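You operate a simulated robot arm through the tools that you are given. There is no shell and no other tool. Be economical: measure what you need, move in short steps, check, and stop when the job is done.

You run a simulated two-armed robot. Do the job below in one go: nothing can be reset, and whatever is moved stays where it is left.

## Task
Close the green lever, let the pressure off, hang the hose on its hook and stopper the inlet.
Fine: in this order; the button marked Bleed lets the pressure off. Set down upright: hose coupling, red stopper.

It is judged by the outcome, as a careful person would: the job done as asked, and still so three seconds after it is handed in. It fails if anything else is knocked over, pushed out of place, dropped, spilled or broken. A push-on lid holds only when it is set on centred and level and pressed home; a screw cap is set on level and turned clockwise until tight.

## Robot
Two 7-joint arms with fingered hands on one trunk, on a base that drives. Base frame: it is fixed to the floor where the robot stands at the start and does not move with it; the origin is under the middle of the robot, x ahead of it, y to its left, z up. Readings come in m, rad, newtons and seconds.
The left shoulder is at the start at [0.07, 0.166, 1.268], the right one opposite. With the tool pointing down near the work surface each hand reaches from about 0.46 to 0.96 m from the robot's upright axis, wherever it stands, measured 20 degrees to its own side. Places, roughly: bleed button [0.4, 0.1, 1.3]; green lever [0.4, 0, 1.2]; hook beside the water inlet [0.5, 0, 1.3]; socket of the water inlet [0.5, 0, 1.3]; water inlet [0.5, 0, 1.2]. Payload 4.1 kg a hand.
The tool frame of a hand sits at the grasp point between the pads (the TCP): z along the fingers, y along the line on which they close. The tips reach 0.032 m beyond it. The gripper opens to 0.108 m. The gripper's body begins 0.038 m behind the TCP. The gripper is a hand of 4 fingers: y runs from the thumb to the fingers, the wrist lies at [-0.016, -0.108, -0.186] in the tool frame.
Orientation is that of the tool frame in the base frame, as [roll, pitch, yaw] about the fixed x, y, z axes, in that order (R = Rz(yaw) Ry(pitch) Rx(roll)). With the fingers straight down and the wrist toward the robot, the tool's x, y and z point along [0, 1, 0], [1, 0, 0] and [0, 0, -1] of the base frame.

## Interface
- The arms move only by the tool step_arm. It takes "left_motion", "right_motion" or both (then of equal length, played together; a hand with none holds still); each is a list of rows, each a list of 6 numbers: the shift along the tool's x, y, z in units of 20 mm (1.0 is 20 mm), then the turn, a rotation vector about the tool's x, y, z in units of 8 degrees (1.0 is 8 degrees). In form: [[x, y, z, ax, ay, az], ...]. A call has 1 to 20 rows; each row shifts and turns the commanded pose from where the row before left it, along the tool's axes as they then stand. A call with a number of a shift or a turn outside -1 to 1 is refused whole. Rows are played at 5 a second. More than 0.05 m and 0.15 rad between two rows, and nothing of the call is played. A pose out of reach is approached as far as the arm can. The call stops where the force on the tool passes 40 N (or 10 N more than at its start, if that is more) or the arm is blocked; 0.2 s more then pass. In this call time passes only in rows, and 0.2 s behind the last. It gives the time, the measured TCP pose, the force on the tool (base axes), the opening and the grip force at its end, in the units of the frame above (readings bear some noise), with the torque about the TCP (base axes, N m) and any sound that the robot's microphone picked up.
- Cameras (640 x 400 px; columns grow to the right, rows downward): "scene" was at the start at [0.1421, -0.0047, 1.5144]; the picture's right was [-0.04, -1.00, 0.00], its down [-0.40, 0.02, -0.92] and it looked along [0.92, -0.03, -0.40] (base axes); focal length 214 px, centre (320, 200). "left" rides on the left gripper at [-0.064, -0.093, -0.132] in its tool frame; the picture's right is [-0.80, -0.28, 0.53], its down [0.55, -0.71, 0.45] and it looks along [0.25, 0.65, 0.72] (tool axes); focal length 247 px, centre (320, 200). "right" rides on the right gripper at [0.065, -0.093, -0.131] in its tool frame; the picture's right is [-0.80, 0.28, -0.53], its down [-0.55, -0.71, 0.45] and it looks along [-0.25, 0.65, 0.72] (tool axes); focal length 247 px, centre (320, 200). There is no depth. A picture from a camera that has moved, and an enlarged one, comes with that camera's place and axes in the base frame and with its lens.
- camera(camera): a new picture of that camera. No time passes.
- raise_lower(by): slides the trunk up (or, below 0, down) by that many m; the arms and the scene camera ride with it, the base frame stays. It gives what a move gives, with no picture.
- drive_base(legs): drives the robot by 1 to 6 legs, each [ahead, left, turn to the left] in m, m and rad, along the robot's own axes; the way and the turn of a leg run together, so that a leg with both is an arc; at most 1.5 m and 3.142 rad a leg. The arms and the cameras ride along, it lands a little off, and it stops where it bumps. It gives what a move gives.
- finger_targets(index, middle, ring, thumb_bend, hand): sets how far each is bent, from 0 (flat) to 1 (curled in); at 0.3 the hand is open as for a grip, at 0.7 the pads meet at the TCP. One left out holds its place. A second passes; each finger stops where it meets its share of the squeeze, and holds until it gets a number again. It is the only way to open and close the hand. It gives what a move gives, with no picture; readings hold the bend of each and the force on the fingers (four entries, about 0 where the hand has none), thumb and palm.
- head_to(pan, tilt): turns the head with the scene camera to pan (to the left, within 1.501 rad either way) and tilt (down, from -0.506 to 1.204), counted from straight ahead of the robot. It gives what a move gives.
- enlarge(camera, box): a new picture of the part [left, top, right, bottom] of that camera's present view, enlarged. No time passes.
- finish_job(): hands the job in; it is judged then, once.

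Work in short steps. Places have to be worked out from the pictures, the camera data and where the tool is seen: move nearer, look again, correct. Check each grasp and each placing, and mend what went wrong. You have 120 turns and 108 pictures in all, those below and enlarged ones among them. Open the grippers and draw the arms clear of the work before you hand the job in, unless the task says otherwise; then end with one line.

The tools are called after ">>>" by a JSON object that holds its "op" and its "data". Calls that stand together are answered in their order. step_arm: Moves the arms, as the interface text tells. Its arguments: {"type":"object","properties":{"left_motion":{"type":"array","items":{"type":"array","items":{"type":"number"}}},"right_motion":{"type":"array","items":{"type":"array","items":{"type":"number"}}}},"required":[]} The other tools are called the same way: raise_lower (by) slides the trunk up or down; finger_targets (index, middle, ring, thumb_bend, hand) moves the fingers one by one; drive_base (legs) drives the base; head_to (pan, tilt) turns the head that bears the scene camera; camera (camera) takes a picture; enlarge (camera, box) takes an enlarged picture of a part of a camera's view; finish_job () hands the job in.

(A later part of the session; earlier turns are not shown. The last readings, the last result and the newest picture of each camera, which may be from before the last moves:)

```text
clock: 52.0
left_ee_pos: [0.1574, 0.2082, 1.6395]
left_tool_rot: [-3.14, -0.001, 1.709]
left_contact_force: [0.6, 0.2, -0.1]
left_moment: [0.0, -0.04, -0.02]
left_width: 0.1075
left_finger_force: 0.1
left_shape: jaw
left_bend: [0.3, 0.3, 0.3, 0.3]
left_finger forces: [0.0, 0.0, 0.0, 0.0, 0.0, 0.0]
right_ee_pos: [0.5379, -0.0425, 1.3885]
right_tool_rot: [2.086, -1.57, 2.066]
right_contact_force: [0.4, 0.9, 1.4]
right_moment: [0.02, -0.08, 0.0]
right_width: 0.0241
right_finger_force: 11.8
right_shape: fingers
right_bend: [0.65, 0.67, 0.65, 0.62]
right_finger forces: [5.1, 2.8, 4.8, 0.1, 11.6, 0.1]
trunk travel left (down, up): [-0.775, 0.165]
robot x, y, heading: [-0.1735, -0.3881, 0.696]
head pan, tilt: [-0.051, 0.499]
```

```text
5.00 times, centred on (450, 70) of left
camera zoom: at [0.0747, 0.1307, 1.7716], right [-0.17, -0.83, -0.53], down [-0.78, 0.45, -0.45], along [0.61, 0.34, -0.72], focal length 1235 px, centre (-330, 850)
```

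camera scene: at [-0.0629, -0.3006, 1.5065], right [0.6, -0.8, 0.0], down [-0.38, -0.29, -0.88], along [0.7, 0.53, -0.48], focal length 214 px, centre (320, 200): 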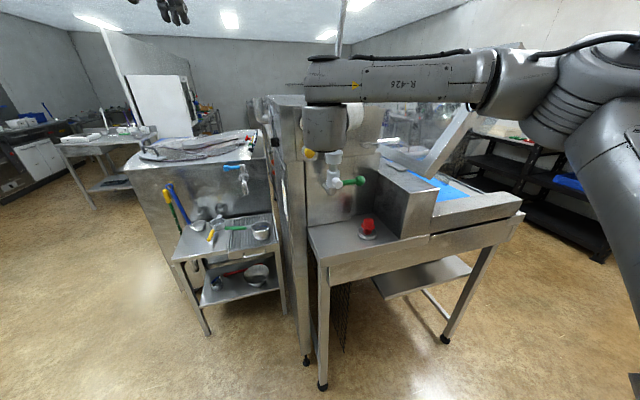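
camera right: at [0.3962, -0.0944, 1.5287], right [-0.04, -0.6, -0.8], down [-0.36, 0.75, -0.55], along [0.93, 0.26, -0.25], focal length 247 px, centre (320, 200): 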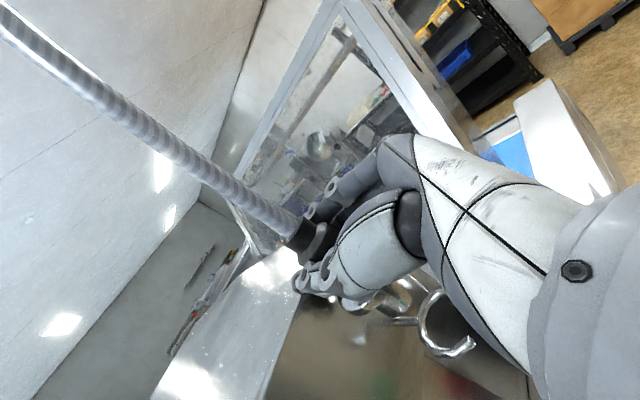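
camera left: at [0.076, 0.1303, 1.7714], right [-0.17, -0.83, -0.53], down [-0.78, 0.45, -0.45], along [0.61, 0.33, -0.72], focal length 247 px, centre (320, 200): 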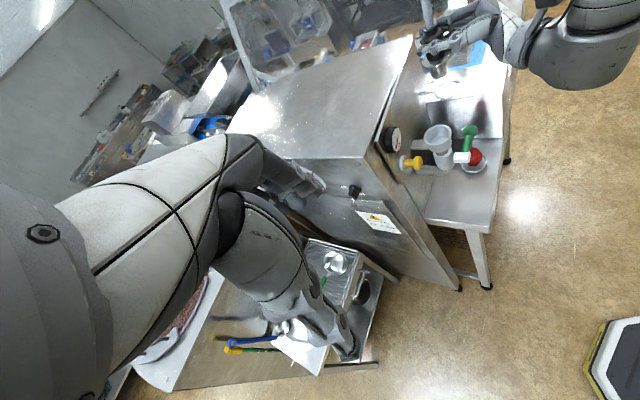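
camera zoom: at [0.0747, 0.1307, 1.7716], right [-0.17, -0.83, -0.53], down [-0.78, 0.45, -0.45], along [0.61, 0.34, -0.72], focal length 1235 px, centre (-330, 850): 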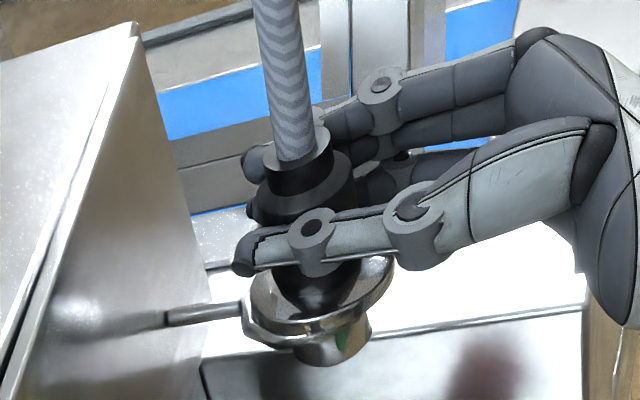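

The force went up and the flange sits on the ring. I press 1.2 mm more, then open the fingers moderately.

>>> {"op": "step_arm", "data": {"right_motion": [[-0.06, 0, 0, 0, 0, 0]]}}

>>> {"op": "finger_targets", "data": {"hand": "right", "index": 0.45, "middle": 0.45, "ring": 0.45, "thumb_bend": 0.45}}

>>> {"op": "enlarge", "data": {"camera": "left", "box": [410, 30, 490, 110]}}

```text
clock: 52.5
left_ee_pos: [0.1573, 0.2062, 1.6397]
left_tool_rot: [-3.141, 0.0, 1.708]
left_contact_force: [0.4, 0.4, 0.6]
left_moment: [-0.01, 0.0, 0.01]
left_width: 0.1076
left_finger_force: 0.0
left_shape: jaw
left_bend: [0.3, 0.3, 0.3, 0.3]
left_finger forces: [0.0, 0.0, 0.0, 0.0, 0.0, 0.0]
right_ee_pos: [0.5387, -0.0441, 1.3889]
right_tool_rot: [-0.006, -1.57, -2.122]
right_contact_force: [2.1, 1.8, 4.1]
right_moment: [0.07, -0.12, -0.01]
right_width: 0.0241
right_finger_force: 12.5
right_shape: fingers
right_bend: [0.65, 0.67, 0.65, 0.62]
right_finger forces: [5.3, 3.1, 5.4, 0.1, 11.6, 0.0]
trunk travel left (down, up): [-0.775, 0.165]
robot x, y, heading: [-0.1756, -0.3852, 0.693]
head pan, tilt: [-0.051, 0.499]
```

```text
clock: 53.5
left_ee_pos: [0.1573, 0.2067, 1.6403]
left_tool_rot: [-3.139, 0.0, 1.708]
left_contact_force: [0.2, 0.1, 0.4]
left_moment: [0.01, 0.02, 0.0]
left_width: 0.1076
left_finger_force: 0.1
left_shape: jaw
left_bend: [0.3, 0.3, 0.3, 0.3]
left_finger forces: [0.0, 0.1, 0.0, 0.0, 0.0, 0.0]
right_ee_pos: [0.5386, -0.0429, 1.3877]
right_tool_rot: [-1.481, -1.568, -0.649]
right_contact_force: [-0.5, -1.3, 0.4]
right_moment: [0.0, 0.0, -0.03]
right_width: 0.0686
right_finger_force: 0.0
right_shape: fingers
right_bend: [0.45, 0.45, 0.45, 0.45]
right_finger forces: [0.0, 0.0, 0.0, 0.0, 0.0, 0.0]
trunk travel left (down, up): [-0.775, 0.165]
robot x, y, heading: [-0.17, -0.3858, 0.697]
head pan, tilt: [-0.051, 0.499]
```

```text
5.00 times, centred on (450, 70) of left
camera zoom: at [0.0751, 0.1304, 1.7715], right [-0.17, -0.83, -0.53], down [-0.78, 0.45, -0.45], along [0.61, 0.34, -0.72], focal length 1235 px, centre (-330, 850)
```

zoom: 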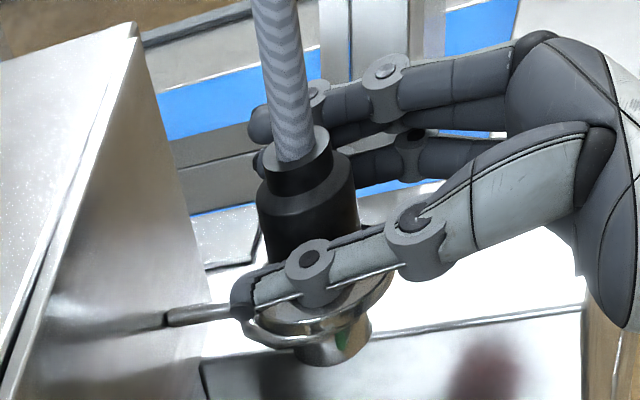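

The coupling stays upright on the hook. I withdraw straight out.

>>> {"op": "step_arm", "data": {"right_motion": [[0, 0, -0.5, 0, 0, 0], [0, 0, -0.8, 0, 0, 0], [0, 0, -1, 0, 0, 0], [0, 0, -1, 0, 0, 0], [0, 0, -1, 0, 0, 0], [0, 0, -1, 0, 0, 0], [0, 0, -1, 0, 0, 0], [0, 0, -1, 0, 0, 0], [0, 0, -1, 0, 0, 0]]}}

>>> {"op": "enlarge", "data": {"camera": "left", "box": [390, 30, 530, 190]}}

```text
clock: 55.5
left_ee_pos: [0.1569, 0.2053, 1.6407]
left_tool_rot: [-3.141, -0.001, 1.709]
left_contact_force: [-0.1, -0.4, 0.6]
left_moment: [0.02, 0.0, -0.02]
left_width: 0.1075
left_finger_force: 0.1
left_shape: jaw
left_bend: [0.3, 0.3, 0.3, 0.3]
left_finger forces: [0.1, 0.0, 0.0, 0.1, 0.0, 0.0]
right_ee_pos: [0.45, -0.1858, 1.3875]
right_tool_rot: [-1.973, -1.569, -0.158]
right_contact_force: [-0.3, 0.7, 0.8]
right_moment: [0.0, -0.02, 0.0]
right_width: 0.0687
right_finger_force: 0.0
right_shape: fingers
right_bend: [0.45, 0.45, 0.45, 0.45]
right_finger forces: [0.0, 0.0, 0.0, 0.0, 0.0, 0.0]
trunk travel left (down, up): [-0.775, 0.165]
robot x, y, heading: [-0.1696, -0.3866, 0.694]
head pan, tilt: [-0.051, 0.499]
```

```text
2.50 times, centred on (460, 110) of left
camera zoom: at [0.0744, 0.1292, 1.772], right [-0.17, -0.83, -0.53], down [-0.78, 0.45, -0.45], along [0.61, 0.34, -0.72], focal length 617 px, centre (-30, 425)
```

zoom: 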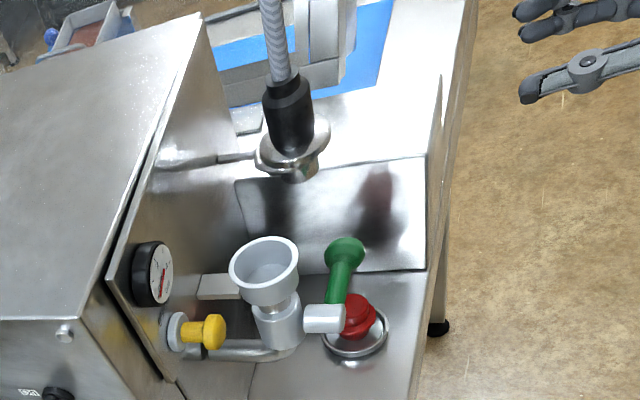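

The hose hangs well on the hook. Next comes the stopper: I tilt the right hand 45° down and take a closer look at it.

>>> {"op": "step_arm", "data": {"right_motion": [[0, 0, 0, 0, -0.9375, 0], [0, 0, 0, 0, -0.9375, 0], [0, 0, 0, 0, -0.9375, 0], [0, 0, 0, 0, -0.9375, 0], [0, 0, 0, 0, -0.9375, 0], [0, 0, 0, 0, -0.9375, 0]]}}

>>> {"op": "finger_targets", "data": {"hand": "right", "index": 0.4, "middle": 0.4, "ring": 0.4, "thumb_bend": 0.4}}

>>> {"op": "enlarge", "data": {"camera": "left", "box": [430, 110, 530, 190]}}

>>> {"op": "enlarge", "data": {"camera": "scene", "box": [300, 120, 440, 260]}}

```text
clock: 56.9
left_ee_pos: [0.157, 0.208, 1.6399]
left_tool_rot: [-3.139, 0.002, 1.709]
left_contact_force: [0.4, 0.8, 0.9]
left_moment: [0.01, 0.01, 0.01]
left_width: 0.1073
left_finger_force: 0.1
left_shape: jaw
left_bend: [0.3, 0.3, 0.3, 0.3]
left_finger forces: [0.0, 0.0, 0.0, 0.0, 0.0, 0.1]
right_ee_pos: [0.4504, -0.1828, 1.3882]
right_tool_rot: [3.141, -0.783, 1.01]
right_contact_force: [-1.2, 0.1, -0.2]
right_moment: [0.02, 0.03, 0.0]
right_width: 0.0684
right_finger_force: 0.1
right_shape: fingers
right_bend: [0.45, 0.45, 0.45, 0.45]
right_finger forces: [0.0, 0.1, 0.0, 0.1, 0.0, 0.0]
trunk travel left (down, up): [-0.775, 0.165]
robot x, y, heading: [-0.1732, -0.3898, 0.693]
head pan, tilt: [-0.051, 0.499]
```

```text
clock: 57.9
left_ee_pos: [0.1578, 0.2071, 1.6392]
left_tool_rot: [3.141, -0.001, 1.708]
left_contact_force: [-0.1, -1.0, -0.7]
left_moment: [-0.02, 0.03, -0.01]
left_width: 0.1075
left_finger_force: 0.1
left_shape: jaw
left_bend: [0.3, 0.3, 0.3, 0.3]
left_finger forces: [0.0, 0.0, 0.0, 0.1, 0.1, 0.0]
right_ee_pos: [0.45, -0.1842, 1.3867]
right_tool_rot: [-3.138, -0.785, 1.007]
right_contact_force: [-0.3, 0.7, -0.3]
right_moment: [0.01, 0.0, 0.0]
right_width: 0.0818
right_finger_force: 0.1
right_shape: fingers
right_bend: [0.4, 0.4, 0.4, 0.4]
right_finger forces: [0.0, 0.0, 0.1, 0.0, 0.0, 0.0]
trunk travel left (down, up): [-0.775, 0.165]
robot x, y, heading: [-0.1722, -0.3845, 0.698]
head pan, tilt: [-0.051, 0.499]
```

```text
5.00 times, centred on (480, 150) of left
camera zoom: at [0.0749, 0.1302, 1.7716], right [-0.17, -0.83, -0.53], down [-0.78, 0.45, -0.45], along [0.61, 0.34, -0.72], focal length 1235 px, centre (-480, 450)
```

zoom: 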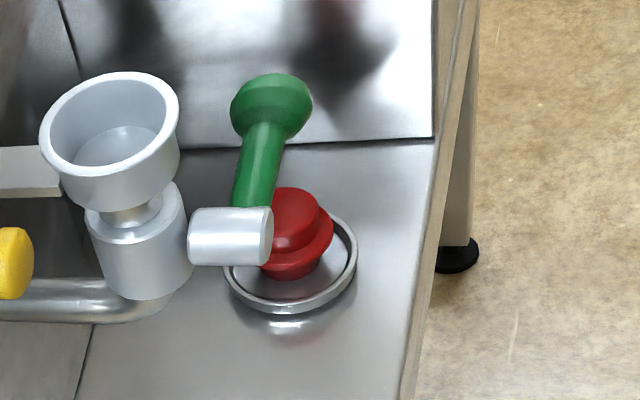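

```text
2.86 times, centred on (370, 190) of scene
camera zoom: at [-0.063, -0.3008, 1.5065], right [0.6, -0.8, 0.0], down [-0.38, -0.29, -0.88], along [0.7, 0.53, -0.48], focal length 613 px, centre (177, 229)
```

zoom: 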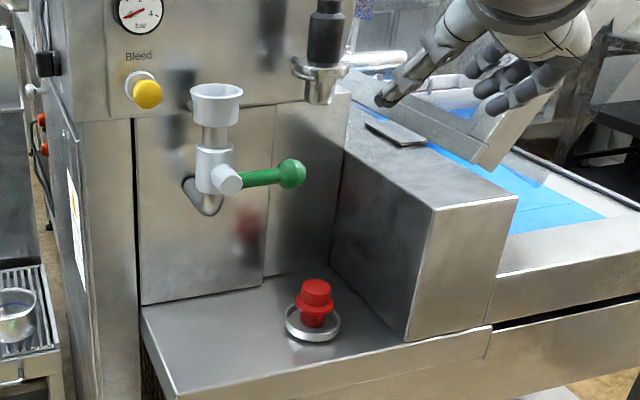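

The stopper has a knob of about 38 mm at z 1.056–1.077, a flange near 1.05 and the plug below in the dish, around (0.544, -0.056). I move to a pre-grasp point 0.1 m back along the tilted tool axis.

>>> {"op": "step_arm", "data": {"right_motion": [[-0.459, 0.052, 0.977, 0, 0, 0], [-0.459, 0.052, 0.977, 0, 0, 0], [-0.459, 0.052, 0.977, 0, 0, 0], [-0.459, 0.052, 0.977, 0, 0, 0], [-0.459, 0.052, 0.977, 0, 0, 0], [-0.459, 0.052, 0.977, 0, 0, 0], [-0.459, 0.052, 0.977, 0, 0, 0], [-0.459, 0.052, 0.977, 0, 0, 0], [-0.459, 0.052, 0.977, 0, 0, 0], [-0.459, 0.052, 0.977, 0, 0, 0], [-0.459, 0.052, 0.977, 0, 0, 0], [-0.459, 0.052, 0.977, 0, 0, 0]]}}

>>> {"op": "camera", "data": {"camera": "right"}}

>>> {"op": "camera", "data": {"camera": "scene"}}

>>> {"op": "enlarge", "data": {"camera": "left", "box": [430, 80, 590, 200]}}

```text
clock: 60.5
left_ee_pos: [0.1579, 0.2075, 1.6391]
left_tool_rot: [-3.139, -0.002, 1.71]
left_contact_force: [-0.2, -0.2, -0.2]
left_moment: [-0.01, 0.04, 0.0]
left_width: 0.1076
left_finger_force: 0.1
left_shape: jaw
left_bend: [0.3, 0.3, 0.3, 0.3]
left_finger forces: [0.1, 0.0, 0.0, 0.1, 0.1, 0.0]
right_ee_pos: [0.5054, -0.1156, 1.1434]
right_tool_rot: [-3.139, -0.785, 1.008]
right_contact_force: [0.5, 0.7, -0.4]
right_moment: [-0.02, -0.01, 0.0]
right_width: 0.0821
right_finger_force: 0.1
right_shape: fingers
right_bend: [0.4, 0.4, 0.4, 0.4]
right_finger forces: [0.1, 0.0, 0.0, 0.0, 0.1, 0.0]
trunk travel left (down, up): [-0.775, 0.165]
robot x, y, heading: [-0.173, -0.3879, 0.697]
head pan, tilt: [-0.051, 0.499]
```

```text
42 pictures are left
camera right: at [0.4023, -0.1067, 1.2818], right [-0.26, -0.95, -0.19], down [-0.64, 0.31, -0.7], along [0.73, -0.06, -0.69], focal length 247 px, centre (320, 200)
```

right: 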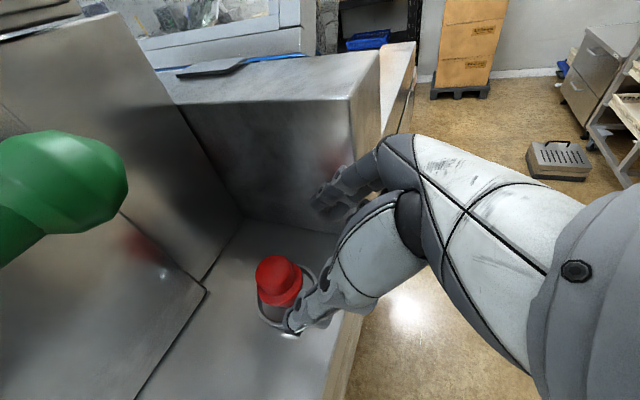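

```text
41 pictures are left
camera scene: at [-0.0624, -0.3002, 1.5065], right [0.6, -0.8, 0.0], down [-0.38, -0.29, -0.88], along [0.7, 0.53, -0.48], focal length 214 px, centre (320, 200)
```

scene: 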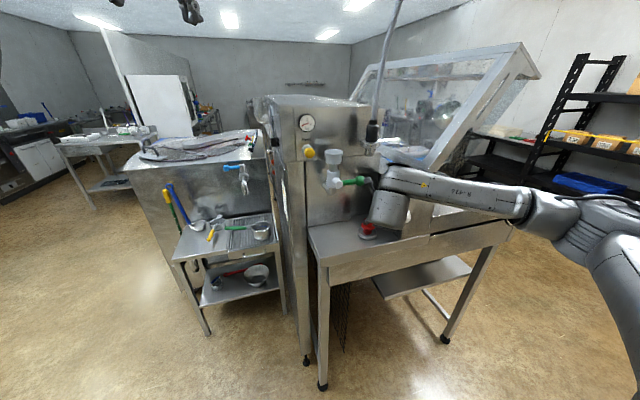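

```text
3.33 times, centred on (510, 140) of left
camera zoom: at [0.0757, 0.1309, 1.7713], right [-0.17, -0.83, -0.53], down [-0.78, 0.45, -0.45], along [0.61, 0.34, -0.72], focal length 823 px, centre (-313, 400)
```

zoom: 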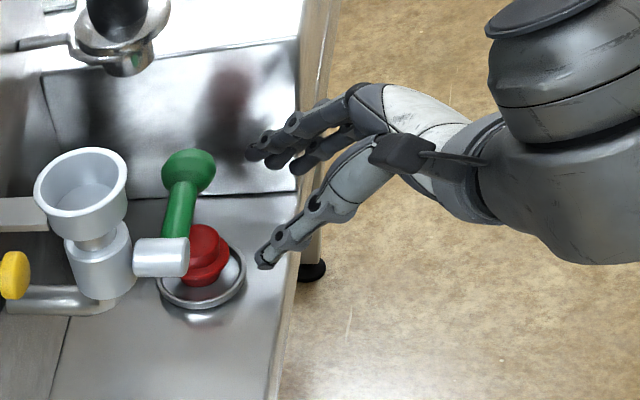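

Hand-camera estimate puts the stopper at about (0.545, -0.060, 1.078). I move in along the tool axis to grasp height.

>>> {"op": "step_arm", "data": {"right_motion": [[-0.014, 0.04, 0.882, 0, 0, 0], [-0.014, 0.04, 0.882, 0, 0, 0], [-0.014, 0.04, 0.882, 0, 0, 0], [-0.014, 0.04, 0.882, 0, 0, 0], [-0.014, 0.04, 0.882, 0, 0, 0]]}}

>>> {"op": "camera", "data": {"camera": "right"}}

>>> {"op": "enlarge", "data": {"camera": "left", "box": [430, 80, 590, 200]}}

```text
clock: 61.6
left_ee_pos: [0.1594, 0.207, 1.6392]
left_tool_rot: [-3.14, 0.001, 1.709]
left_contact_force: [-0.1, -0.5, -0.4]
left_moment: [-0.02, -0.01, 0.02]
left_width: 0.1077
left_finger_force: 0.1
left_shape: jaw
left_bend: [0.3, 0.3, 0.3, 0.3]
left_finger forces: [0.1, 0.0, 0.0, 0.0, 0.0, 0.0]
right_ee_pos: [0.5423, -0.0664, 1.0802]
right_tool_rot: [-3.141, -0.783, 1.01]
right_contact_force: [-0.1, 0.2, 0.5]
right_moment: [0.0, 0.02, -0.01]
right_width: 0.082
right_finger_force: 0.0
right_shape: fingers
right_bend: [0.4, 0.4, 0.4, 0.4]
right_finger forces: [0.0, 0.0, 0.0, 0.0, 0.1, 0.0]
trunk travel left (down, up): [-0.775, 0.165]
robot x, y, heading: [-0.1757, -0.3848, 0.696]
head pan, tilt: [-0.051, 0.499]
```

```text
39 pictures are left
camera right: at [0.4385, -0.0569, 1.2189], right [-0.26, -0.95, -0.19], down [-0.64, 0.31, -0.7], along [0.73, -0.06, -0.69], focal length 247 px, centre (320, 200)
```

right: 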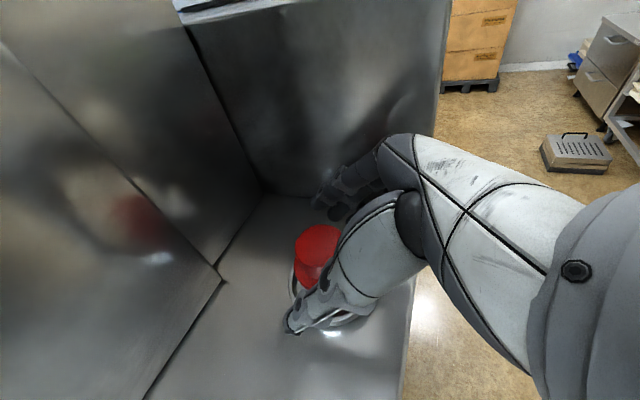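

```text
3.33 times, centred on (510, 140) of left
camera zoom: at [0.0757, 0.1314, 1.7711], right [-0.17, -0.83, -0.53], down [-0.78, 0.45, -0.45], along [0.61, 0.34, -0.72], focal length 823 px, centre (-313, 400)
```

zoom: 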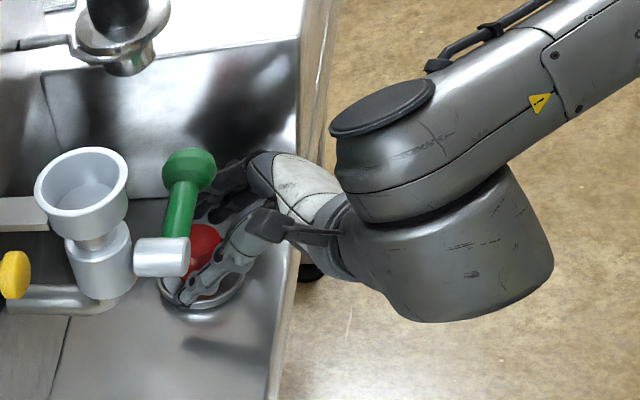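

The stopper is between thumb and fingers. I close.

>>> {"op": "finger_targets", "data": {"hand": "right", "index": 0.7, "middle": 0.7, "ring": 0.7, "thumb_bend": 0.7}}

>>> {"op": "camera", "data": {"camera": "right"}}

```text
clock: 62.6
left_ee_pos: [0.1588, 0.2046, 1.6408]
left_tool_rot: [-3.14, 0.0, 1.708]
left_contact_force: [-0.2, 0.5, -0.2]
left_moment: [0.03, -0.02, 0.0]
left_width: 0.1074
left_finger_force: 0.0
left_shape: jaw
left_bend: [0.3, 0.3, 0.3, 0.3]
left_finger forces: [0.0, 0.0, 0.0, 0.0, 0.1, 0.1]
right_ee_pos: [0.5438, -0.0684, 1.0817]
right_tool_rot: [-3.14, -0.786, 1.007]
right_contact_force: [7.8, -6.7, 5.4]
right_moment: [-0.4, -0.42, -0.03]
right_width: 0.0282
right_finger_force: 16.7
right_shape: fingers
right_bend: [0.66, 0.58, 0.56, 0.58]
right_finger forces: [4.7, 7.3, 10.4, 0.0, 11.5, 0.0]
trunk travel left (down, up): [-0.775, 0.165]
robot x, y, heading: [-0.1737, -0.3869, 0.7]
head pan, tilt: [-0.051, 0.499]
```

```text
37 pictures are left
camera right: at [0.4391, -0.0596, 1.2198], right [-0.26, -0.95, -0.19], down [-0.64, 0.32, -0.7], along [0.73, -0.06, -0.69], focal length 247 px, centre (320, 200)
```

right: 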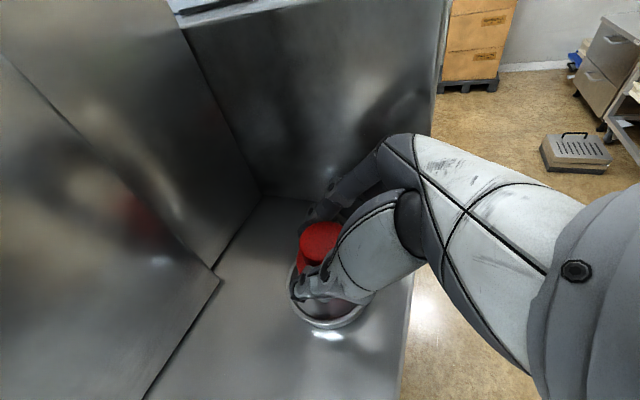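

The grip is solid, but the finger side carries more. I shift 2–3 mm right to balance, then lift slowly.

>>> {"op": "step_arm", "data": {"right_motion": [[0, 0.12, 0, 0, 0, 0], [0.14, 0, -0.14, 0, 0, 0], [0.14, 0, -0.14, 0, 0, 0], [0.14, 0, -0.14, 0, 0, 0]]}}

>>> {"op": "enlarge", "data": {"camera": "right", "box": [240, 180, 400, 340]}}

```text
clock: 63.6
left_ee_pos: [0.1565, 0.2067, 1.6398]
left_tool_rot: [-3.141, 0.001, 1.71]
left_contact_force: [0.1, -0.1, 0.1]
left_moment: [-0.05, -0.01, -0.03]
left_width: 0.1075
left_finger_force: 0.0
left_shape: jaw
left_bend: [0.3, 0.3, 0.3, 0.3]
left_finger forces: [0.1, 0.0, 0.0, 0.0, 0.0, 0.0]
right_ee_pos: [0.5447, -0.0689, 1.0936]
right_tool_rot: [-3.141, -0.784, 1.01]
right_contact_force: [-0.5, 0.3, 0.1]
right_moment: [-0.01, 0.01, 0.01]
right_width: 0.0279
right_finger_force: 13.6
right_shape: fingers
right_bend: [0.67, 0.58, 0.63, 0.58]
right_finger forces: [4.0, 6.6, 2.6, 0.0, 13.1, 0.0]
trunk travel left (down, up): [-0.775, 0.165]
robot x, y, heading: [-0.1713, -0.3877, 0.698]
head pan, tilt: [-0.051, 0.499]
```

```text
2.50 times, centred on (320, 260) of right
camera zoom: at [0.4403, -0.059, 1.2312], right [-0.26, -0.95, -0.19], down [-0.64, 0.31, -0.7], along [0.73, -0.06, -0.69], focal length 617 px, centre (320, 50)
```

zoom: 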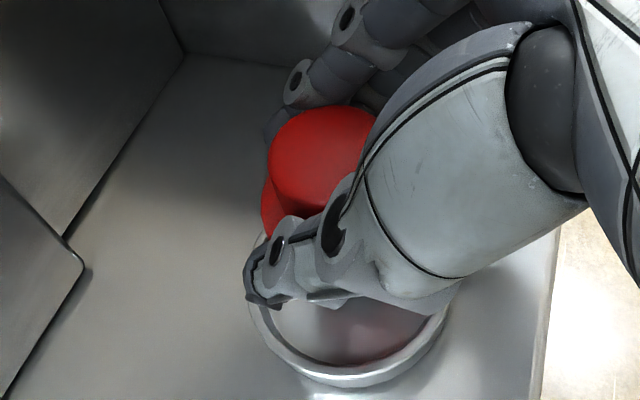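

The stopper is held firmly and clear of the dish. I lift it, draw out and carry it up and left to in front of the socket.

>>> {"op": "step_arm", "data": {"right_motion": [[0.35, 0, -0.35, 0, 0, 0], [0.35, 0, -0.35, 0, 0, 0], [0.1, 0, -0.95, 0, 0, 0], [0.1, 0, -0.95, 0, 0, 0], [0.1, 0, -0.95, 0, 0, 0], [0.1, 0, -0.95, 0, 0, 0], [0.1, 0, -0.95, 0, 0, 0], [0.1, 0, -0.95, 0, 0, 0], [0.1, 0, -0.95, 0, 0, 0], [0.1, 0, -0.95, 0, 0, 0], [0.1, 0, -0.95, 0, 0, 0], [0.1, 0, -0.95, 0, 0, 0]]}}

>>> {"op": "step_arm", "data": {"right_motion": [[0.706, -0.856, -0.706, 0, 0, 0], [0.706, -0.856, -0.706, 0, 0, 0], [0.706, -0.856, -0.706, 0, 0, 0], [0.706, -0.856, -0.706, 0, 0, 0], [0.706, -0.856, -0.706, 0, 0, 0], [0.706, -0.856, -0.706, 0, 0, 0], [0.706, -0.856, -0.706, 0, 0, 0], [0.706, -0.856, -0.706, 0, 0, 0]]}}

>>> {"op": "camera", "data": {"camera": "left"}}

>>> {"op": "camera", "data": {"camera": "right"}}

```text
clock: 66.2
left_ee_pos: [0.1579, 0.205, 1.6396]
left_tool_rot: [-3.139, 0.0, 1.71]
left_contact_force: [0.0, 0.4, -0.2]
left_moment: [0.0, 0.03, 0.03]
left_width: 0.1076
left_finger_force: 0.1
left_shape: jaw
left_bend: [0.3, 0.3, 0.3, 0.3]
left_finger forces: [0.0, 0.1, 0.0, 0.1, 0.0, 0.0]
right_ee_pos: [0.4809, -0.1712, 1.2599]
right_tool_rot: [-3.139, -0.784, 1.008]
right_contact_force: [0.3, 0.2, -1.8]
right_moment: [0.0, -0.01, 0.03]
right_width: 0.0277
right_finger_force: 13.4
right_shape: fingers
right_bend: [0.67, 0.58, 0.63, 0.58]
right_finger forces: [4.0, 6.6, 3.0, 0.0, 12.7, 0.0]
trunk travel left (down, up): [-0.775, 0.165]
robot x, y, heading: [-0.1726, -0.3875, 0.697]
head pan, tilt: [-0.051, 0.499]
```

```text
clock: 68.0
left_ee_pos: [0.1564, 0.2064, 1.6414]
left_tool_rot: [-3.141, 0.002, 1.711]
left_contact_force: [1.1, 0.6, -0.3]
left_moment: [-0.02, -0.01, 0.03]
left_width: 0.1077
left_finger_force: 0.0
left_shape: jaw
left_bend: [0.3, 0.3, 0.3, 0.3]
left_finger forces: [0.0, 0.1, 0.0, 0.1, 0.0, 0.0]
right_ee_pos: [0.363, -0.0983, 1.421]
right_tool_rot: [-3.141, -0.786, 1.01]
right_contact_force: [0.3, -0.1, -0.2]
right_moment: [-0.03, 0.0, 0.0]
right_width: 0.0274
right_finger_force: 13.3
right_shape: fingers
right_bend: [0.67, 0.58, 0.63, 0.58]
right_finger forces: [4.2, 6.6, 3.1, 0.1, 12.7, 0.1]
trunk travel left (down, up): [-0.775, 0.165]
robot x, y, heading: [-0.1775, -0.3886, 0.696]
head pan, tilt: [-0.051, 0.499]
```

```text
35 pictures are left
camera left: at [0.0728, 0.1311, 1.7716], right [-0.17, -0.83, -0.53], down [-0.77, 0.45, -0.45], along [0.61, 0.34, -0.72], focal length 247 px, centre (320, 200)
```

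left: 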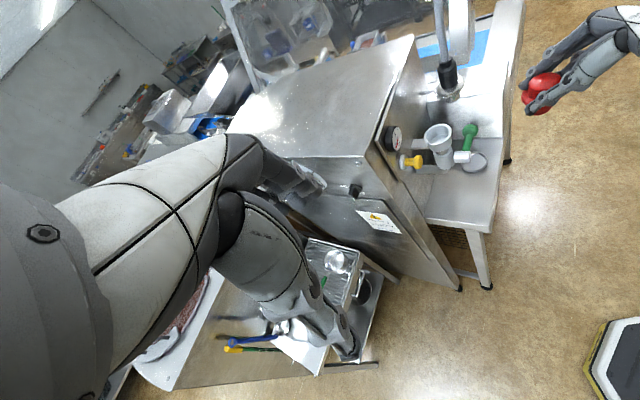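

```text
34 pictures are left
camera right: at [0.259, -0.0881, 1.5599], right [-0.26, -0.95, -0.19], down [-0.64, 0.32, -0.7], along [0.73, -0.06, -0.68], focal length 247 px, centre (320, 200)
```

right: 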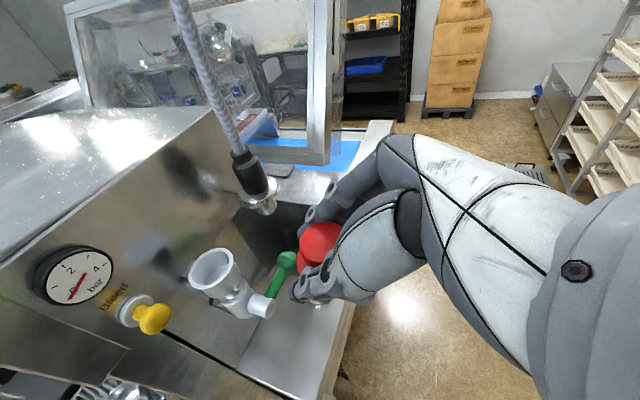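

I enlarge the held stopper to see its tilt and offset from the TCP.

>>> {"op": "enlarge", "data": {"camera": "left", "box": [510, 55, 580, 125]}}

>>> {"op": "enlarge", "data": {"camera": "scene", "box": [300, 90, 440, 230]}}

```text
5.71 times, centred on (545, 90) of left
camera zoom: at [0.0728, 0.1311, 1.7716], right [-0.17, -0.83, -0.53], down [-0.77, 0.45, -0.45], along [0.61, 0.34, -0.72], focal length 1411 px, centre (-966, 829)
```

zoom: 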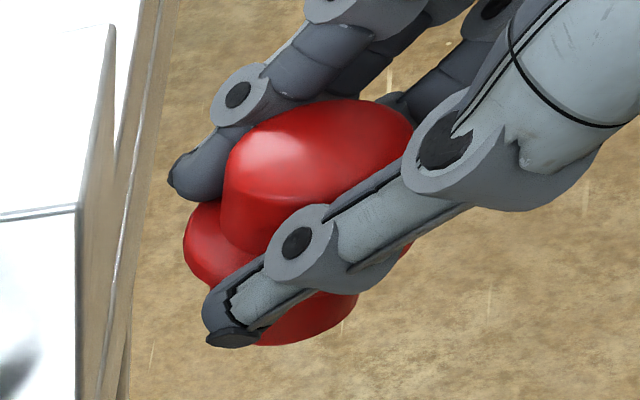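

```text
2.86 times, centred on (370, 160) of scene
camera zoom: at [-0.0648, -0.3001, 1.5066], right [0.6, -0.8, 0.0], down [-0.38, -0.29, -0.88], along [0.7, 0.53, -0.48], focal length 613 px, centre (177, 314)
```

zoom: 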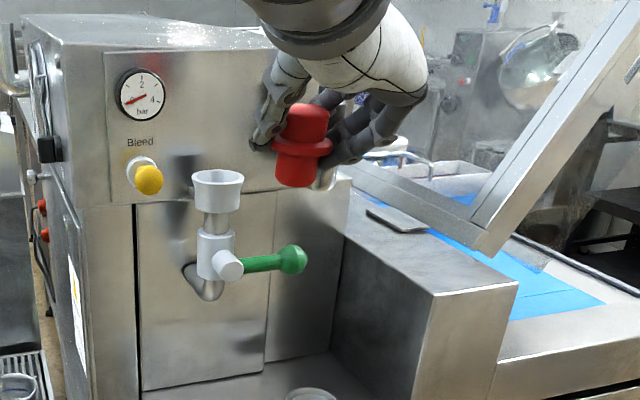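

The stopper looks tilted about 4° (bottom toward left and inward). I counter-rotate, then move in to near the socket and re-measure.

>>> {"op": "step_arm", "data": {"right_motion": [[0, 0, 0, -0.31, -0.37, -0.31], [0.77, 0, 0.65, 0, 0, 0], [0.77, 0, 0.65, 0, 0, 0], [0.77, 0, 0.65, 0, 0, 0], [0.77, 0, 0.65, 0, 0, 0], [0.77, 0, 0.65, 0, 0, 0]]}}

>>> {"op": "enlarge", "data": {"camera": "scene", "box": [290, 90, 400, 200]}}

>>> {"op": "enlarge", "data": {"camera": "left", "box": [400, 60, 540, 180]}}

```text
clock: 69.5
left_ee_pos: [0.1578, 0.2072, 1.6385]
left_tool_rot: [-3.139, 0.002, 1.708]
left_contact_force: [0.2, -0.2, -0.1]
left_moment: [0.0, 0.0, 0.02]
left_width: 0.1075
left_finger_force: 0.0
left_shape: jaw
left_bend: [0.3, 0.3, 0.3, 0.3]
left_finger forces: [0.0, 0.0, 0.0, 0.0, 0.0, 0.1]
right_ee_pos: [0.4193, -0.0124, 1.424]
right_tool_rot: [3.061, -0.731, 1.067]
right_contact_force: [0.2, 0.2, 0.4]
right_moment: [0.01, 0.02, 0.01]
right_width: 0.0273
right_finger_force: 13.7
right_shape: fingers
right_bend: [0.67, 0.59, 0.63, 0.58]
right_finger forces: [4.3, 6.6, 3.1, 0.0, 12.5, 0.0]
trunk travel left (down, up): [-0.775, 0.165]
robot x, y, heading: [-0.175, -0.3849, 0.694]
head pan, tilt: [-0.051, 0.499]
```

```text
3.64 times, centred on (345, 145) of scene
camera zoom: at [-0.0625, -0.2995, 1.5064], right [0.6, -0.8, 0.0], down [-0.38, -0.29, -0.88], along [0.7, 0.53, -0.48], focal length 780 px, centre (229, 400)
```

zoom: 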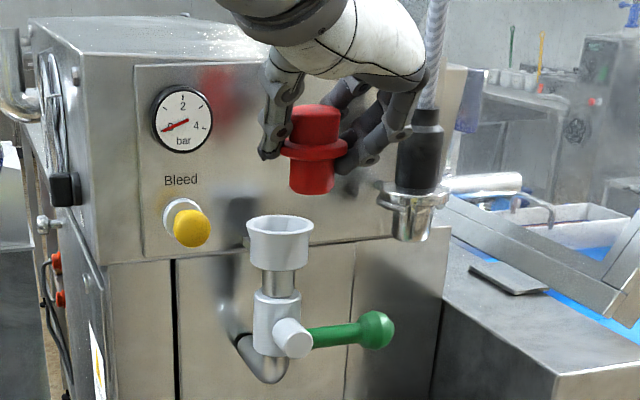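

```text
3.33 times, centred on (470, 120) of left
camera zoom: at [0.0756, 0.1318, 1.771], right [-0.17, -0.83, -0.53], down [-0.78, 0.45, -0.45], along [0.61, 0.34, -0.72], focal length 823 px, centre (-180, 467)
```

zoom: 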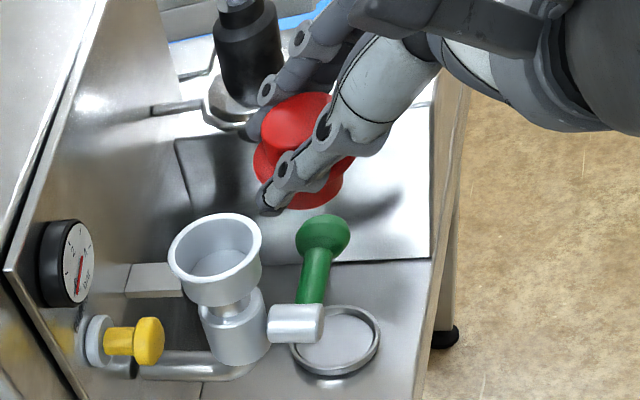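

Now the stopper is upright: knob top (0.424, -0.005, 1.423), plug bottom z≈1.372. The socket rim is at (0.4535, 0.0407, 1.328). I move over the socket with the plug about 12 mm above the rim.

>>> {"op": "step_arm", "data": {"right_motion": [[0.24, -0.018, 0.755, 0, 0, 0], [0.24, -0.018, 0.755, 0, 0, 0], [0.24, -0.018, 0.755, 0, 0, 0], [0.24, -0.018, 0.755, 0, 0, 0]]}}

>>> {"op": "enlarge", "data": {"camera": "scene", "box": [300, 110, 380, 190]}}

>>> {"op": "enlarge", "data": {"camera": "left", "box": [400, 80, 500, 180]}}

```text
clock: 70.5
left_ee_pos: [0.1578, 0.2089, 1.6402]
left_tool_rot: [-3.139, 0.001, 1.708]
left_contact_force: [-0.2, -0.2, -0.4]
left_moment: [0.01, -0.01, 0.0]
left_width: 0.1078
left_finger_force: 0.1
left_shape: jaw
left_bend: [0.3, 0.3, 0.3, 0.3]
left_finger forces: [0.0, 0.0, 0.0, 0.0, 0.1, 0.0]
right_ee_pos: [0.4494, 0.0345, 1.391]
right_tool_rot: [3.061, -0.732, 1.066]
right_contact_force: [0.4, -0.2, -0.3]
right_moment: [0.03, -0.02, 0.03]
right_width: 0.0275
right_finger_force: 12.9
right_shape: fingers
right_bend: [0.67, 0.59, 0.63, 0.58]
right_finger forces: [4.3, 6.5, 3.0, 0.1, 12.5, 0.1]
trunk travel left (down, up): [-0.775, 0.165]
robot x, y, heading: [-0.1745, -0.3894, 0.697]
head pan, tilt: [-0.051, 0.499]
```

```text
5.00 times, centred on (340, 150) of scene
camera zoom: at [-0.0628, -0.2998, 1.5065], right [0.6, -0.8, 0.0], down [-0.38, -0.29, -0.88], along [0.7, 0.53, -0.48], focal length 1072 px, centre (220, 450)
```

zoom: 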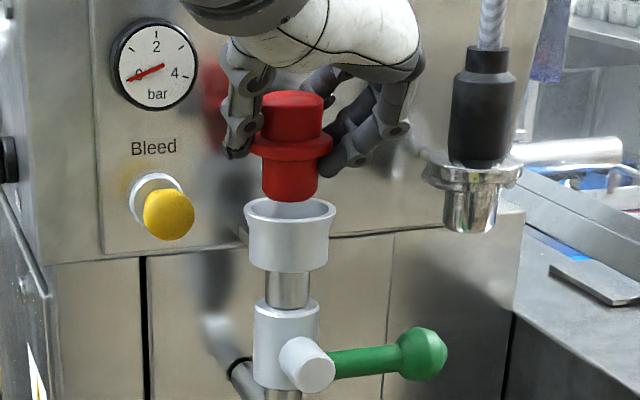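

```text
4.00 times, centred on (450, 130) of left
camera zoom: at [0.0752, 0.1314, 1.7712], right [-0.17, -0.83, -0.53], down [-0.78, 0.45, -0.45], along [0.61, 0.34, -0.72], focal length 988 px, centre (-200, 480)
```

zoom: 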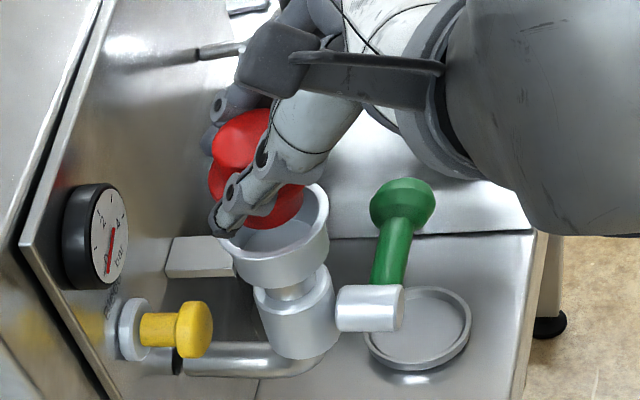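

Aligned in both views to within about 2 mm. I lower straight down in small steps.

>>> {"op": "step_arm", "data": {"right_motion": [[-0.2, -0.018, 0.223, 0, 0, 0], [-0.2, -0.018, 0.223, 0, 0, 0], [-0.2, -0.018, 0.223, 0, 0, 0], [-0.2, -0.018, 0.223, 0, 0, 0]]}}

>>> {"op": "enlarge", "data": {"camera": "scene", "box": [300, 110, 380, 190]}}

>>> {"op": "enlarge", "data": {"camera": "left", "box": [400, 80, 500, 180]}}

```text
clock: 71.5
left_ee_pos: [0.1539, 0.2054, 1.6415]
left_tool_rot: [-3.141, -0.001, 1.712]
left_contact_force: [-0.1, -0.4, 1.0]
left_moment: [-0.05, -0.02, 0.03]
left_width: 0.1079
left_finger_force: 0.0
left_shape: jaw
left_bend: [0.3, 0.3, 0.3, 0.3]
left_finger forces: [0.0, 0.0, 0.1, 0.1, 0.0, 0.1]
right_ee_pos: [0.4461, 0.0342, 1.3727]
right_tool_rot: [3.057, -0.738, 1.068]
right_contact_force: [5.7, 4.9, 25.8]
right_moment: [-0.1, -0.6, 0.0]
right_width: 0.0272
right_finger_force: 28.0
right_shape: fingers
right_bend: [0.67, 0.59, 0.62, 0.58]
right_finger forces: [6.9, 6.6, 28.6, 0.0, 13.7, 0.0]
trunk travel left (down, up): [-0.775, 0.165]
robot x, y, heading: [-0.1722, -0.3853, 0.694]
head pan, tilt: [-0.051, 0.499]
```

```text
5.00 times, centred on (340, 150) of scene
camera zoom: at [-0.0654, -0.301, 1.5073], right [0.6, -0.8, 0.0], down [-0.38, -0.29, -0.88], along [0.7, 0.53, -0.48], focal length 1072 px, centre (220, 450)
```

zoom: 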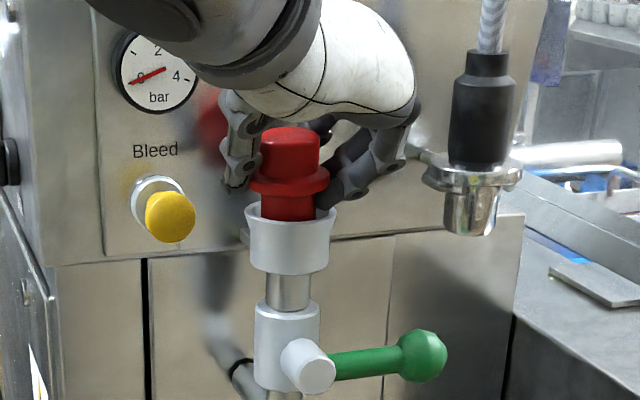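

```text
4.00 times, centred on (450, 130) of left
camera zoom: at [0.072, 0.13, 1.7727], right [-0.17, -0.83, -0.53], down [-0.77, 0.45, -0.45], along [0.61, 0.34, -0.72], focal length 988 px, centre (-200, 480)
```

zoom: 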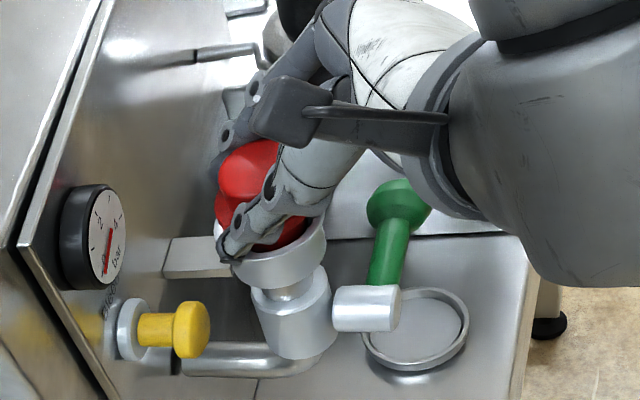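

The lowest (ring) finger's tip has met the socket rim. I back up 4 mm, open only that finger and check that the hold is kept.

>>> {"op": "step_arm", "data": {"right_motion": [[0.2, 0.018, -0.223, 0, 0, 0]]}}

>>> {"op": "finger_targets", "data": {"hand": "right", "ring": 0.3}}

>>> {"op": "enlarge", "data": {"camera": "scene", "box": [300, 110, 380, 190]}}

>>> {"op": "enlarge", "data": {"camera": "left", "box": [400, 80, 500, 180]}}

```text
clock: 71.8
left_ee_pos: [0.1561, 0.2081, 1.6402]
left_tool_rot: [-3.142, 0.001, 1.711]
left_contact_force: [0.1, -0.1, 0.0]
left_moment: [0.03, -0.05, 0.01]
left_width: 0.1075
left_finger_force: 0.2
left_shape: jaw
left_bend: [0.3, 0.3, 0.3, 0.3]
left_finger forces: [0.0, 0.0, 0.0, 0.0, 0.1, 0.0]
right_ee_pos: [0.4466, 0.0354, 1.3737]
right_tool_rot: [3.06, -0.729, 1.067]
right_contact_force: [2.9, 5.1, 10.9]
right_moment: [0.07, -0.32, 0.1]
right_width: 0.0272
right_finger_force: 21.6
right_shape: fingers
right_bend: [0.67, 0.59, 0.63, 0.58]
right_finger forces: [5.1, 6.4, 18.1, 0.1, 13.7, 0.0]
trunk travel left (down, up): [-0.775, 0.165]
robot x, y, heading: [-0.1755, -0.3863, 0.696]
head pan, tilt: [-0.051, 0.499]
```

```text
clock: 72.8
left_ee_pos: [0.1608, 0.205, 1.6398]
left_tool_rot: [-3.138, -0.001, 1.708]
left_contact_force: [0.9, 0.2, 0.1]
left_moment: [-0.01, 0.03, 0.02]
left_width: 0.1074
left_finger_force: 0.1
left_shape: jaw
left_bend: [0.3, 0.3, 0.3, 0.3]
left_finger forces: [0.0, 0.1, 0.0, 0.0, 0.0, 0.1]
right_ee_pos: [0.4494, 0.0332, 1.3721]
right_tool_rot: [3.065, -0.73, 1.063]
right_contact_force: [-0.2, 0.9, -0.6]
right_moment: [0.06, 0.05, -0.02]
right_width: 0.0271
right_finger_force: 12.3
right_shape: fingers
right_bend: [0.67, 0.58, 0.3, 0.59]
right_finger forces: [5.4, 6.6, 0.0, 0.0, 12.4, 0.0]
trunk travel left (down, up): [-0.775, 0.165]
robot x, y, heading: [-0.1756, -0.3901, 0.695]
head pan, tilt: [-0.051, 0.499]
```

```text
5.00 times, centred on (340, 150) of scene
camera zoom: at [-0.0612, -0.3013, 1.5063], right [0.6, -0.8, 0.0], down [-0.38, -0.29, -0.88], along [0.7, 0.53, -0.48], focal length 1072 px, centre (220, 450)
```

zoom: 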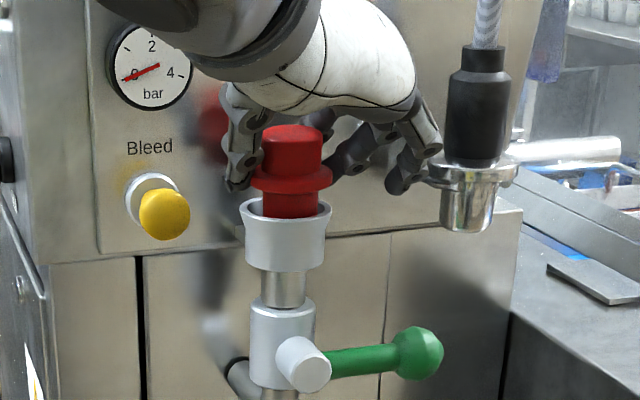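

```text
4.00 times, centred on (450, 130) of left
camera zoom: at [0.0774, 0.1295, 1.7712], right [-0.17, -0.83, -0.53], down [-0.78, 0.45, -0.45], along [0.61, 0.34, -0.72], focal length 988 px, centre (-200, 480)
```

zoom: 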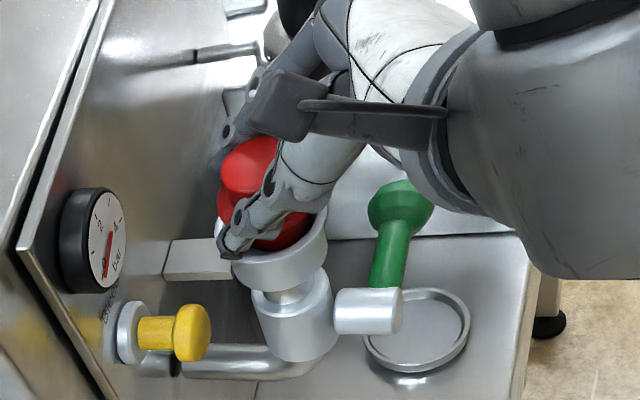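

The hold is kept and the plug is in the cup. I keep lowering gently with a tiny left correction.

>>> {"op": "step_arm", "data": {"right_motion": [[-0.1, -0.06, 0.111, 0, 0, 0], [-0.1, -0.009, 0.111, 0, 0, 0], [-0.1, -0.009, 0.111, 0, 0, 0]]}}

>>> {"op": "enlarge", "data": {"camera": "scene", "box": [300, 110, 380, 190]}}

```text
clock: 73.7
left_ee_pos: [0.1572, 0.2065, 1.6402]
left_tool_rot: [-3.139, 0.002, 1.708]
left_contact_force: [-0.5, 0.5, -0.6]
left_moment: [-0.01, -0.01, -0.02]
left_width: 0.1078
left_finger_force: 0.1
left_shape: jaw
left_bend: [0.3, 0.3, 0.3, 0.3]
left_finger forces: [0.0, 0.0, 0.1, 0.0, 0.0, 0.0]
right_ee_pos: [0.4477, 0.0353, 1.3646]
right_tool_rot: [3.061, -0.731, 1.066]
right_contact_force: [2.6, 0.7, 0.5]
right_moment: [0.03, -0.1, -0.03]
right_width: 0.0267
right_finger_force: 12.8
right_shape: fingers
right_bend: [0.67, 0.58, 0.3, 0.59]
right_finger forces: [6.7, 8.2, 0.0, 0.1, 10.5, 0.0]
trunk travel left (down, up): [-0.775, 0.165]
robot x, y, heading: [-0.1727, -0.3861, 0.698]
head pan, tilt: [-0.051, 0.499]
```

```text
5.00 times, centred on (340, 150) of scene
camera zoom: at [-0.0627, -0.3004, 1.5065], right [0.6, -0.8, 0.0], down [-0.38, -0.29, -0.88], along [0.7, 0.53, -0.48], focal length 1072 px, centre (220, 450)
```

zoom: 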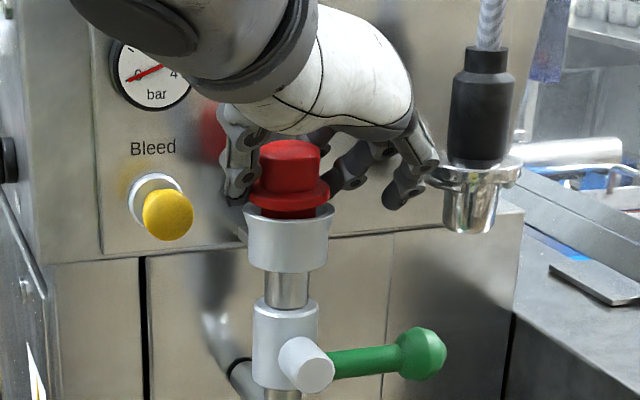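

The flange is only a few mm above the rim and centred. I lower further.

>>> {"op": "step_arm", "data": {"right_motion": [[-0.08, 0.02, 0.089, 0, 0, 0], [-0.08, -0.007, 0.089, 0, 0, 0], [-0.08, -0.007, 0.089, 0, 0, 0]]}}

>>> {"op": "enlarge", "data": {"camera": "scene", "box": [300, 110, 380, 190]}}

```text
clock: 74.5
left_ee_pos: [0.1573, 0.2062, 1.6405]
left_tool_rot: [3.141, -0.002, 1.709]
left_contact_force: [0.4, 0.2, 0.3]
left_moment: [0.0, 0.03, -0.01]
left_width: 0.1076
left_finger_force: 0.0
left_shape: jaw
left_bend: [0.3, 0.3, 0.3, 0.3]
left_finger forces: [0.1, 0.0, 0.0, 0.0, 0.1, 0.0]
right_ee_pos: [0.4464, 0.0337, 1.36]
right_tool_rot: [3.062, -0.736, 1.064]
right_contact_force: [5.4, 3.1, 15.7]
right_moment: [0.09, -0.55, -0.04]
right_width: 0.0266
right_finger_force: 19.2
right_shape: fingers
right_bend: [0.67, 0.57, 0.3, 0.6]
right_finger forces: [8.9, 18.9, 0.0, 0.0, 10.8, 0.0]
trunk travel left (down, up): [-0.775, 0.165]
robot x, y, heading: [-0.1742, -0.3864, 0.695]
head pan, tilt: [-0.051, 0.499]
```

```text
5.00 times, centred on (340, 150) of scene
camera zoom: at [-0.0638, -0.3014, 1.5069], right [0.6, -0.8, 0.0], down [-0.38, -0.29, -0.88], along [0.7, 0.53, -0.48], focal length 1072 px, centre (220, 450)
```

zoom: 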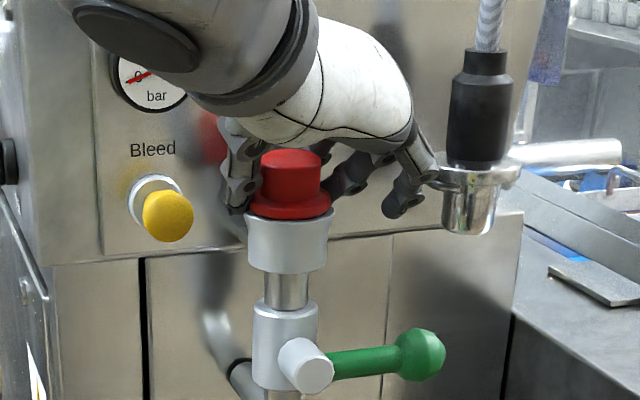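

The flange is on the rim. I release and retreat back along the tool axis, then look.

>>> {"op": "finger_targets", "data": {"hand": "right", "index": 0.4, "middle": 0.4, "ring": 0.4, "thumb_bend": 0.4}}

>>> {"op": "step_arm", "data": {"right_motion": [[0, 0, -0.5, 0, 0, 0], [0, 0, -0.9, 0, 0, 0], [0, 0, -0.9, 0, 0, 0], [0, 0, -0.9, 0, 0, 0], [0, 0, -0.9, 0, 0, 0], [0, 0, -0.9, 0, 0, 0]]}}

>>> {"op": "enlarge", "data": {"camera": "scene", "box": [300, 110, 380, 190]}}

>>> {"op": "enlarge", "data": {"camera": "left", "box": [400, 80, 500, 180]}}

```text
clock: 75.5
left_ee_pos: [0.1593, 0.2075, 1.6403]
left_tool_rot: [-3.139, 0.0, 1.708]
left_contact_force: [-0.3, -0.3, -0.6]
left_moment: [-0.01, 0.0, -0.02]
left_width: 0.1075
left_finger_force: 0.1
left_shape: jaw
left_bend: [0.3, 0.3, 0.3, 0.3]
left_finger forces: [0.0, 0.1, 0.1, 0.0, 0.0, 0.1]
right_ee_pos: [0.4468, 0.0345, 1.3565]
right_tool_rot: [3.063, -0.731, 1.065]
right_contact_force: [0.0, -0.5, 0.3]
right_moment: [0.0, 0.03, 0.04]
right_width: 0.0816
right_finger_force: 0.1
right_shape: fingers
right_bend: [0.4, 0.4, 0.4, 0.4]
right_finger forces: [0.0, 0.0, 0.0, 0.0, 0.0, 0.1]
trunk travel left (down, up): [-0.775, 0.165]
robot x, y, heading: [-0.1743, -0.388, 0.688]
head pan, tilt: [-0.051, 0.499]
```

```text
clock: 76.8
left_ee_pos: [0.1571, 0.206, 1.6405]
left_tool_rot: [-3.141, 0.0, 1.708]
left_contact_force: [-0.6, -0.5, -0.5]
left_moment: [0.0, -0.02, -0.01]
left_width: 0.1078
left_finger_force: 0.0
left_shape: jaw
left_bend: [0.3, 0.3, 0.3, 0.3]
left_finger forces: [0.1, 0.0, 0.1, 0.0, 0.0, 0.1]
right_ee_pos: [0.4067, -0.0201, 1.4331]
right_tool_rot: [3.064, -0.733, 1.063]
right_contact_force: [-0.6, 0.8, -1.0]
right_moment: [0.01, 0.01, 0.0]
right_width: 0.0819
right_finger_force: 0.1
right_shape: fingers
right_bend: [0.4, 0.4, 0.4, 0.4]
right_finger forces: [0.0, 0.0, 0.0, 0.0, 0.0, 0.0]
trunk travel left (down, up): [-0.775, 0.165]
robot x, y, heading: [-0.1754, -0.3884, 0.699]
head pan, tilt: [-0.051, 0.499]
```

```text
5.00 times, centred on (340, 150) of scene
camera zoom: at [-0.0637, -0.3013, 1.5066], right [0.6, -0.8, 0.0], down [-0.38, -0.29, -0.88], along [0.7, 0.53, -0.48], focal length 1072 px, centre (220, 450)
```

zoom: 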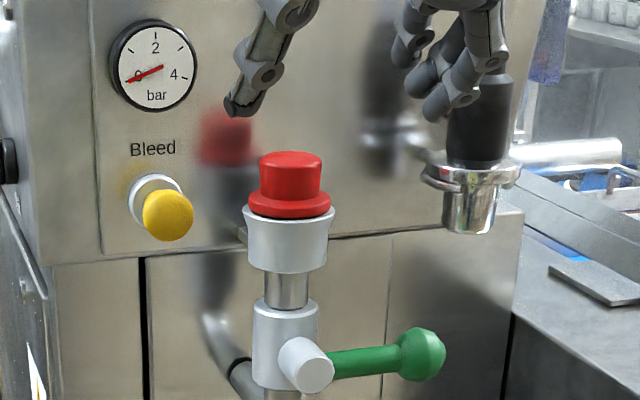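

```text
4.00 times, centred on (450, 130) of left
camera zoom: at [0.0741, 0.1296, 1.7719], right [-0.17, -0.83, -0.53], down [-0.78, 0.45, -0.45], along [0.61, 0.34, -0.72], focal length 988 px, centre (-200, 480)
```

zoom: 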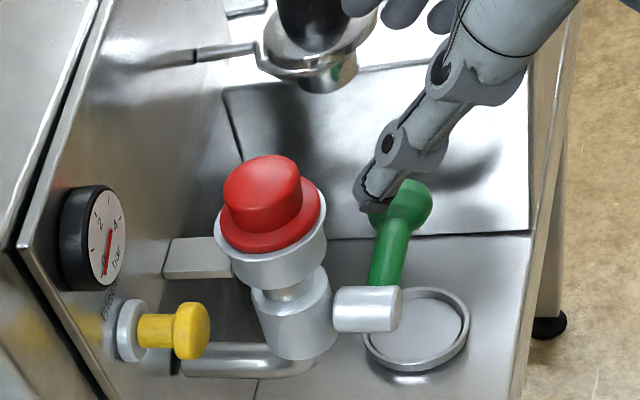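

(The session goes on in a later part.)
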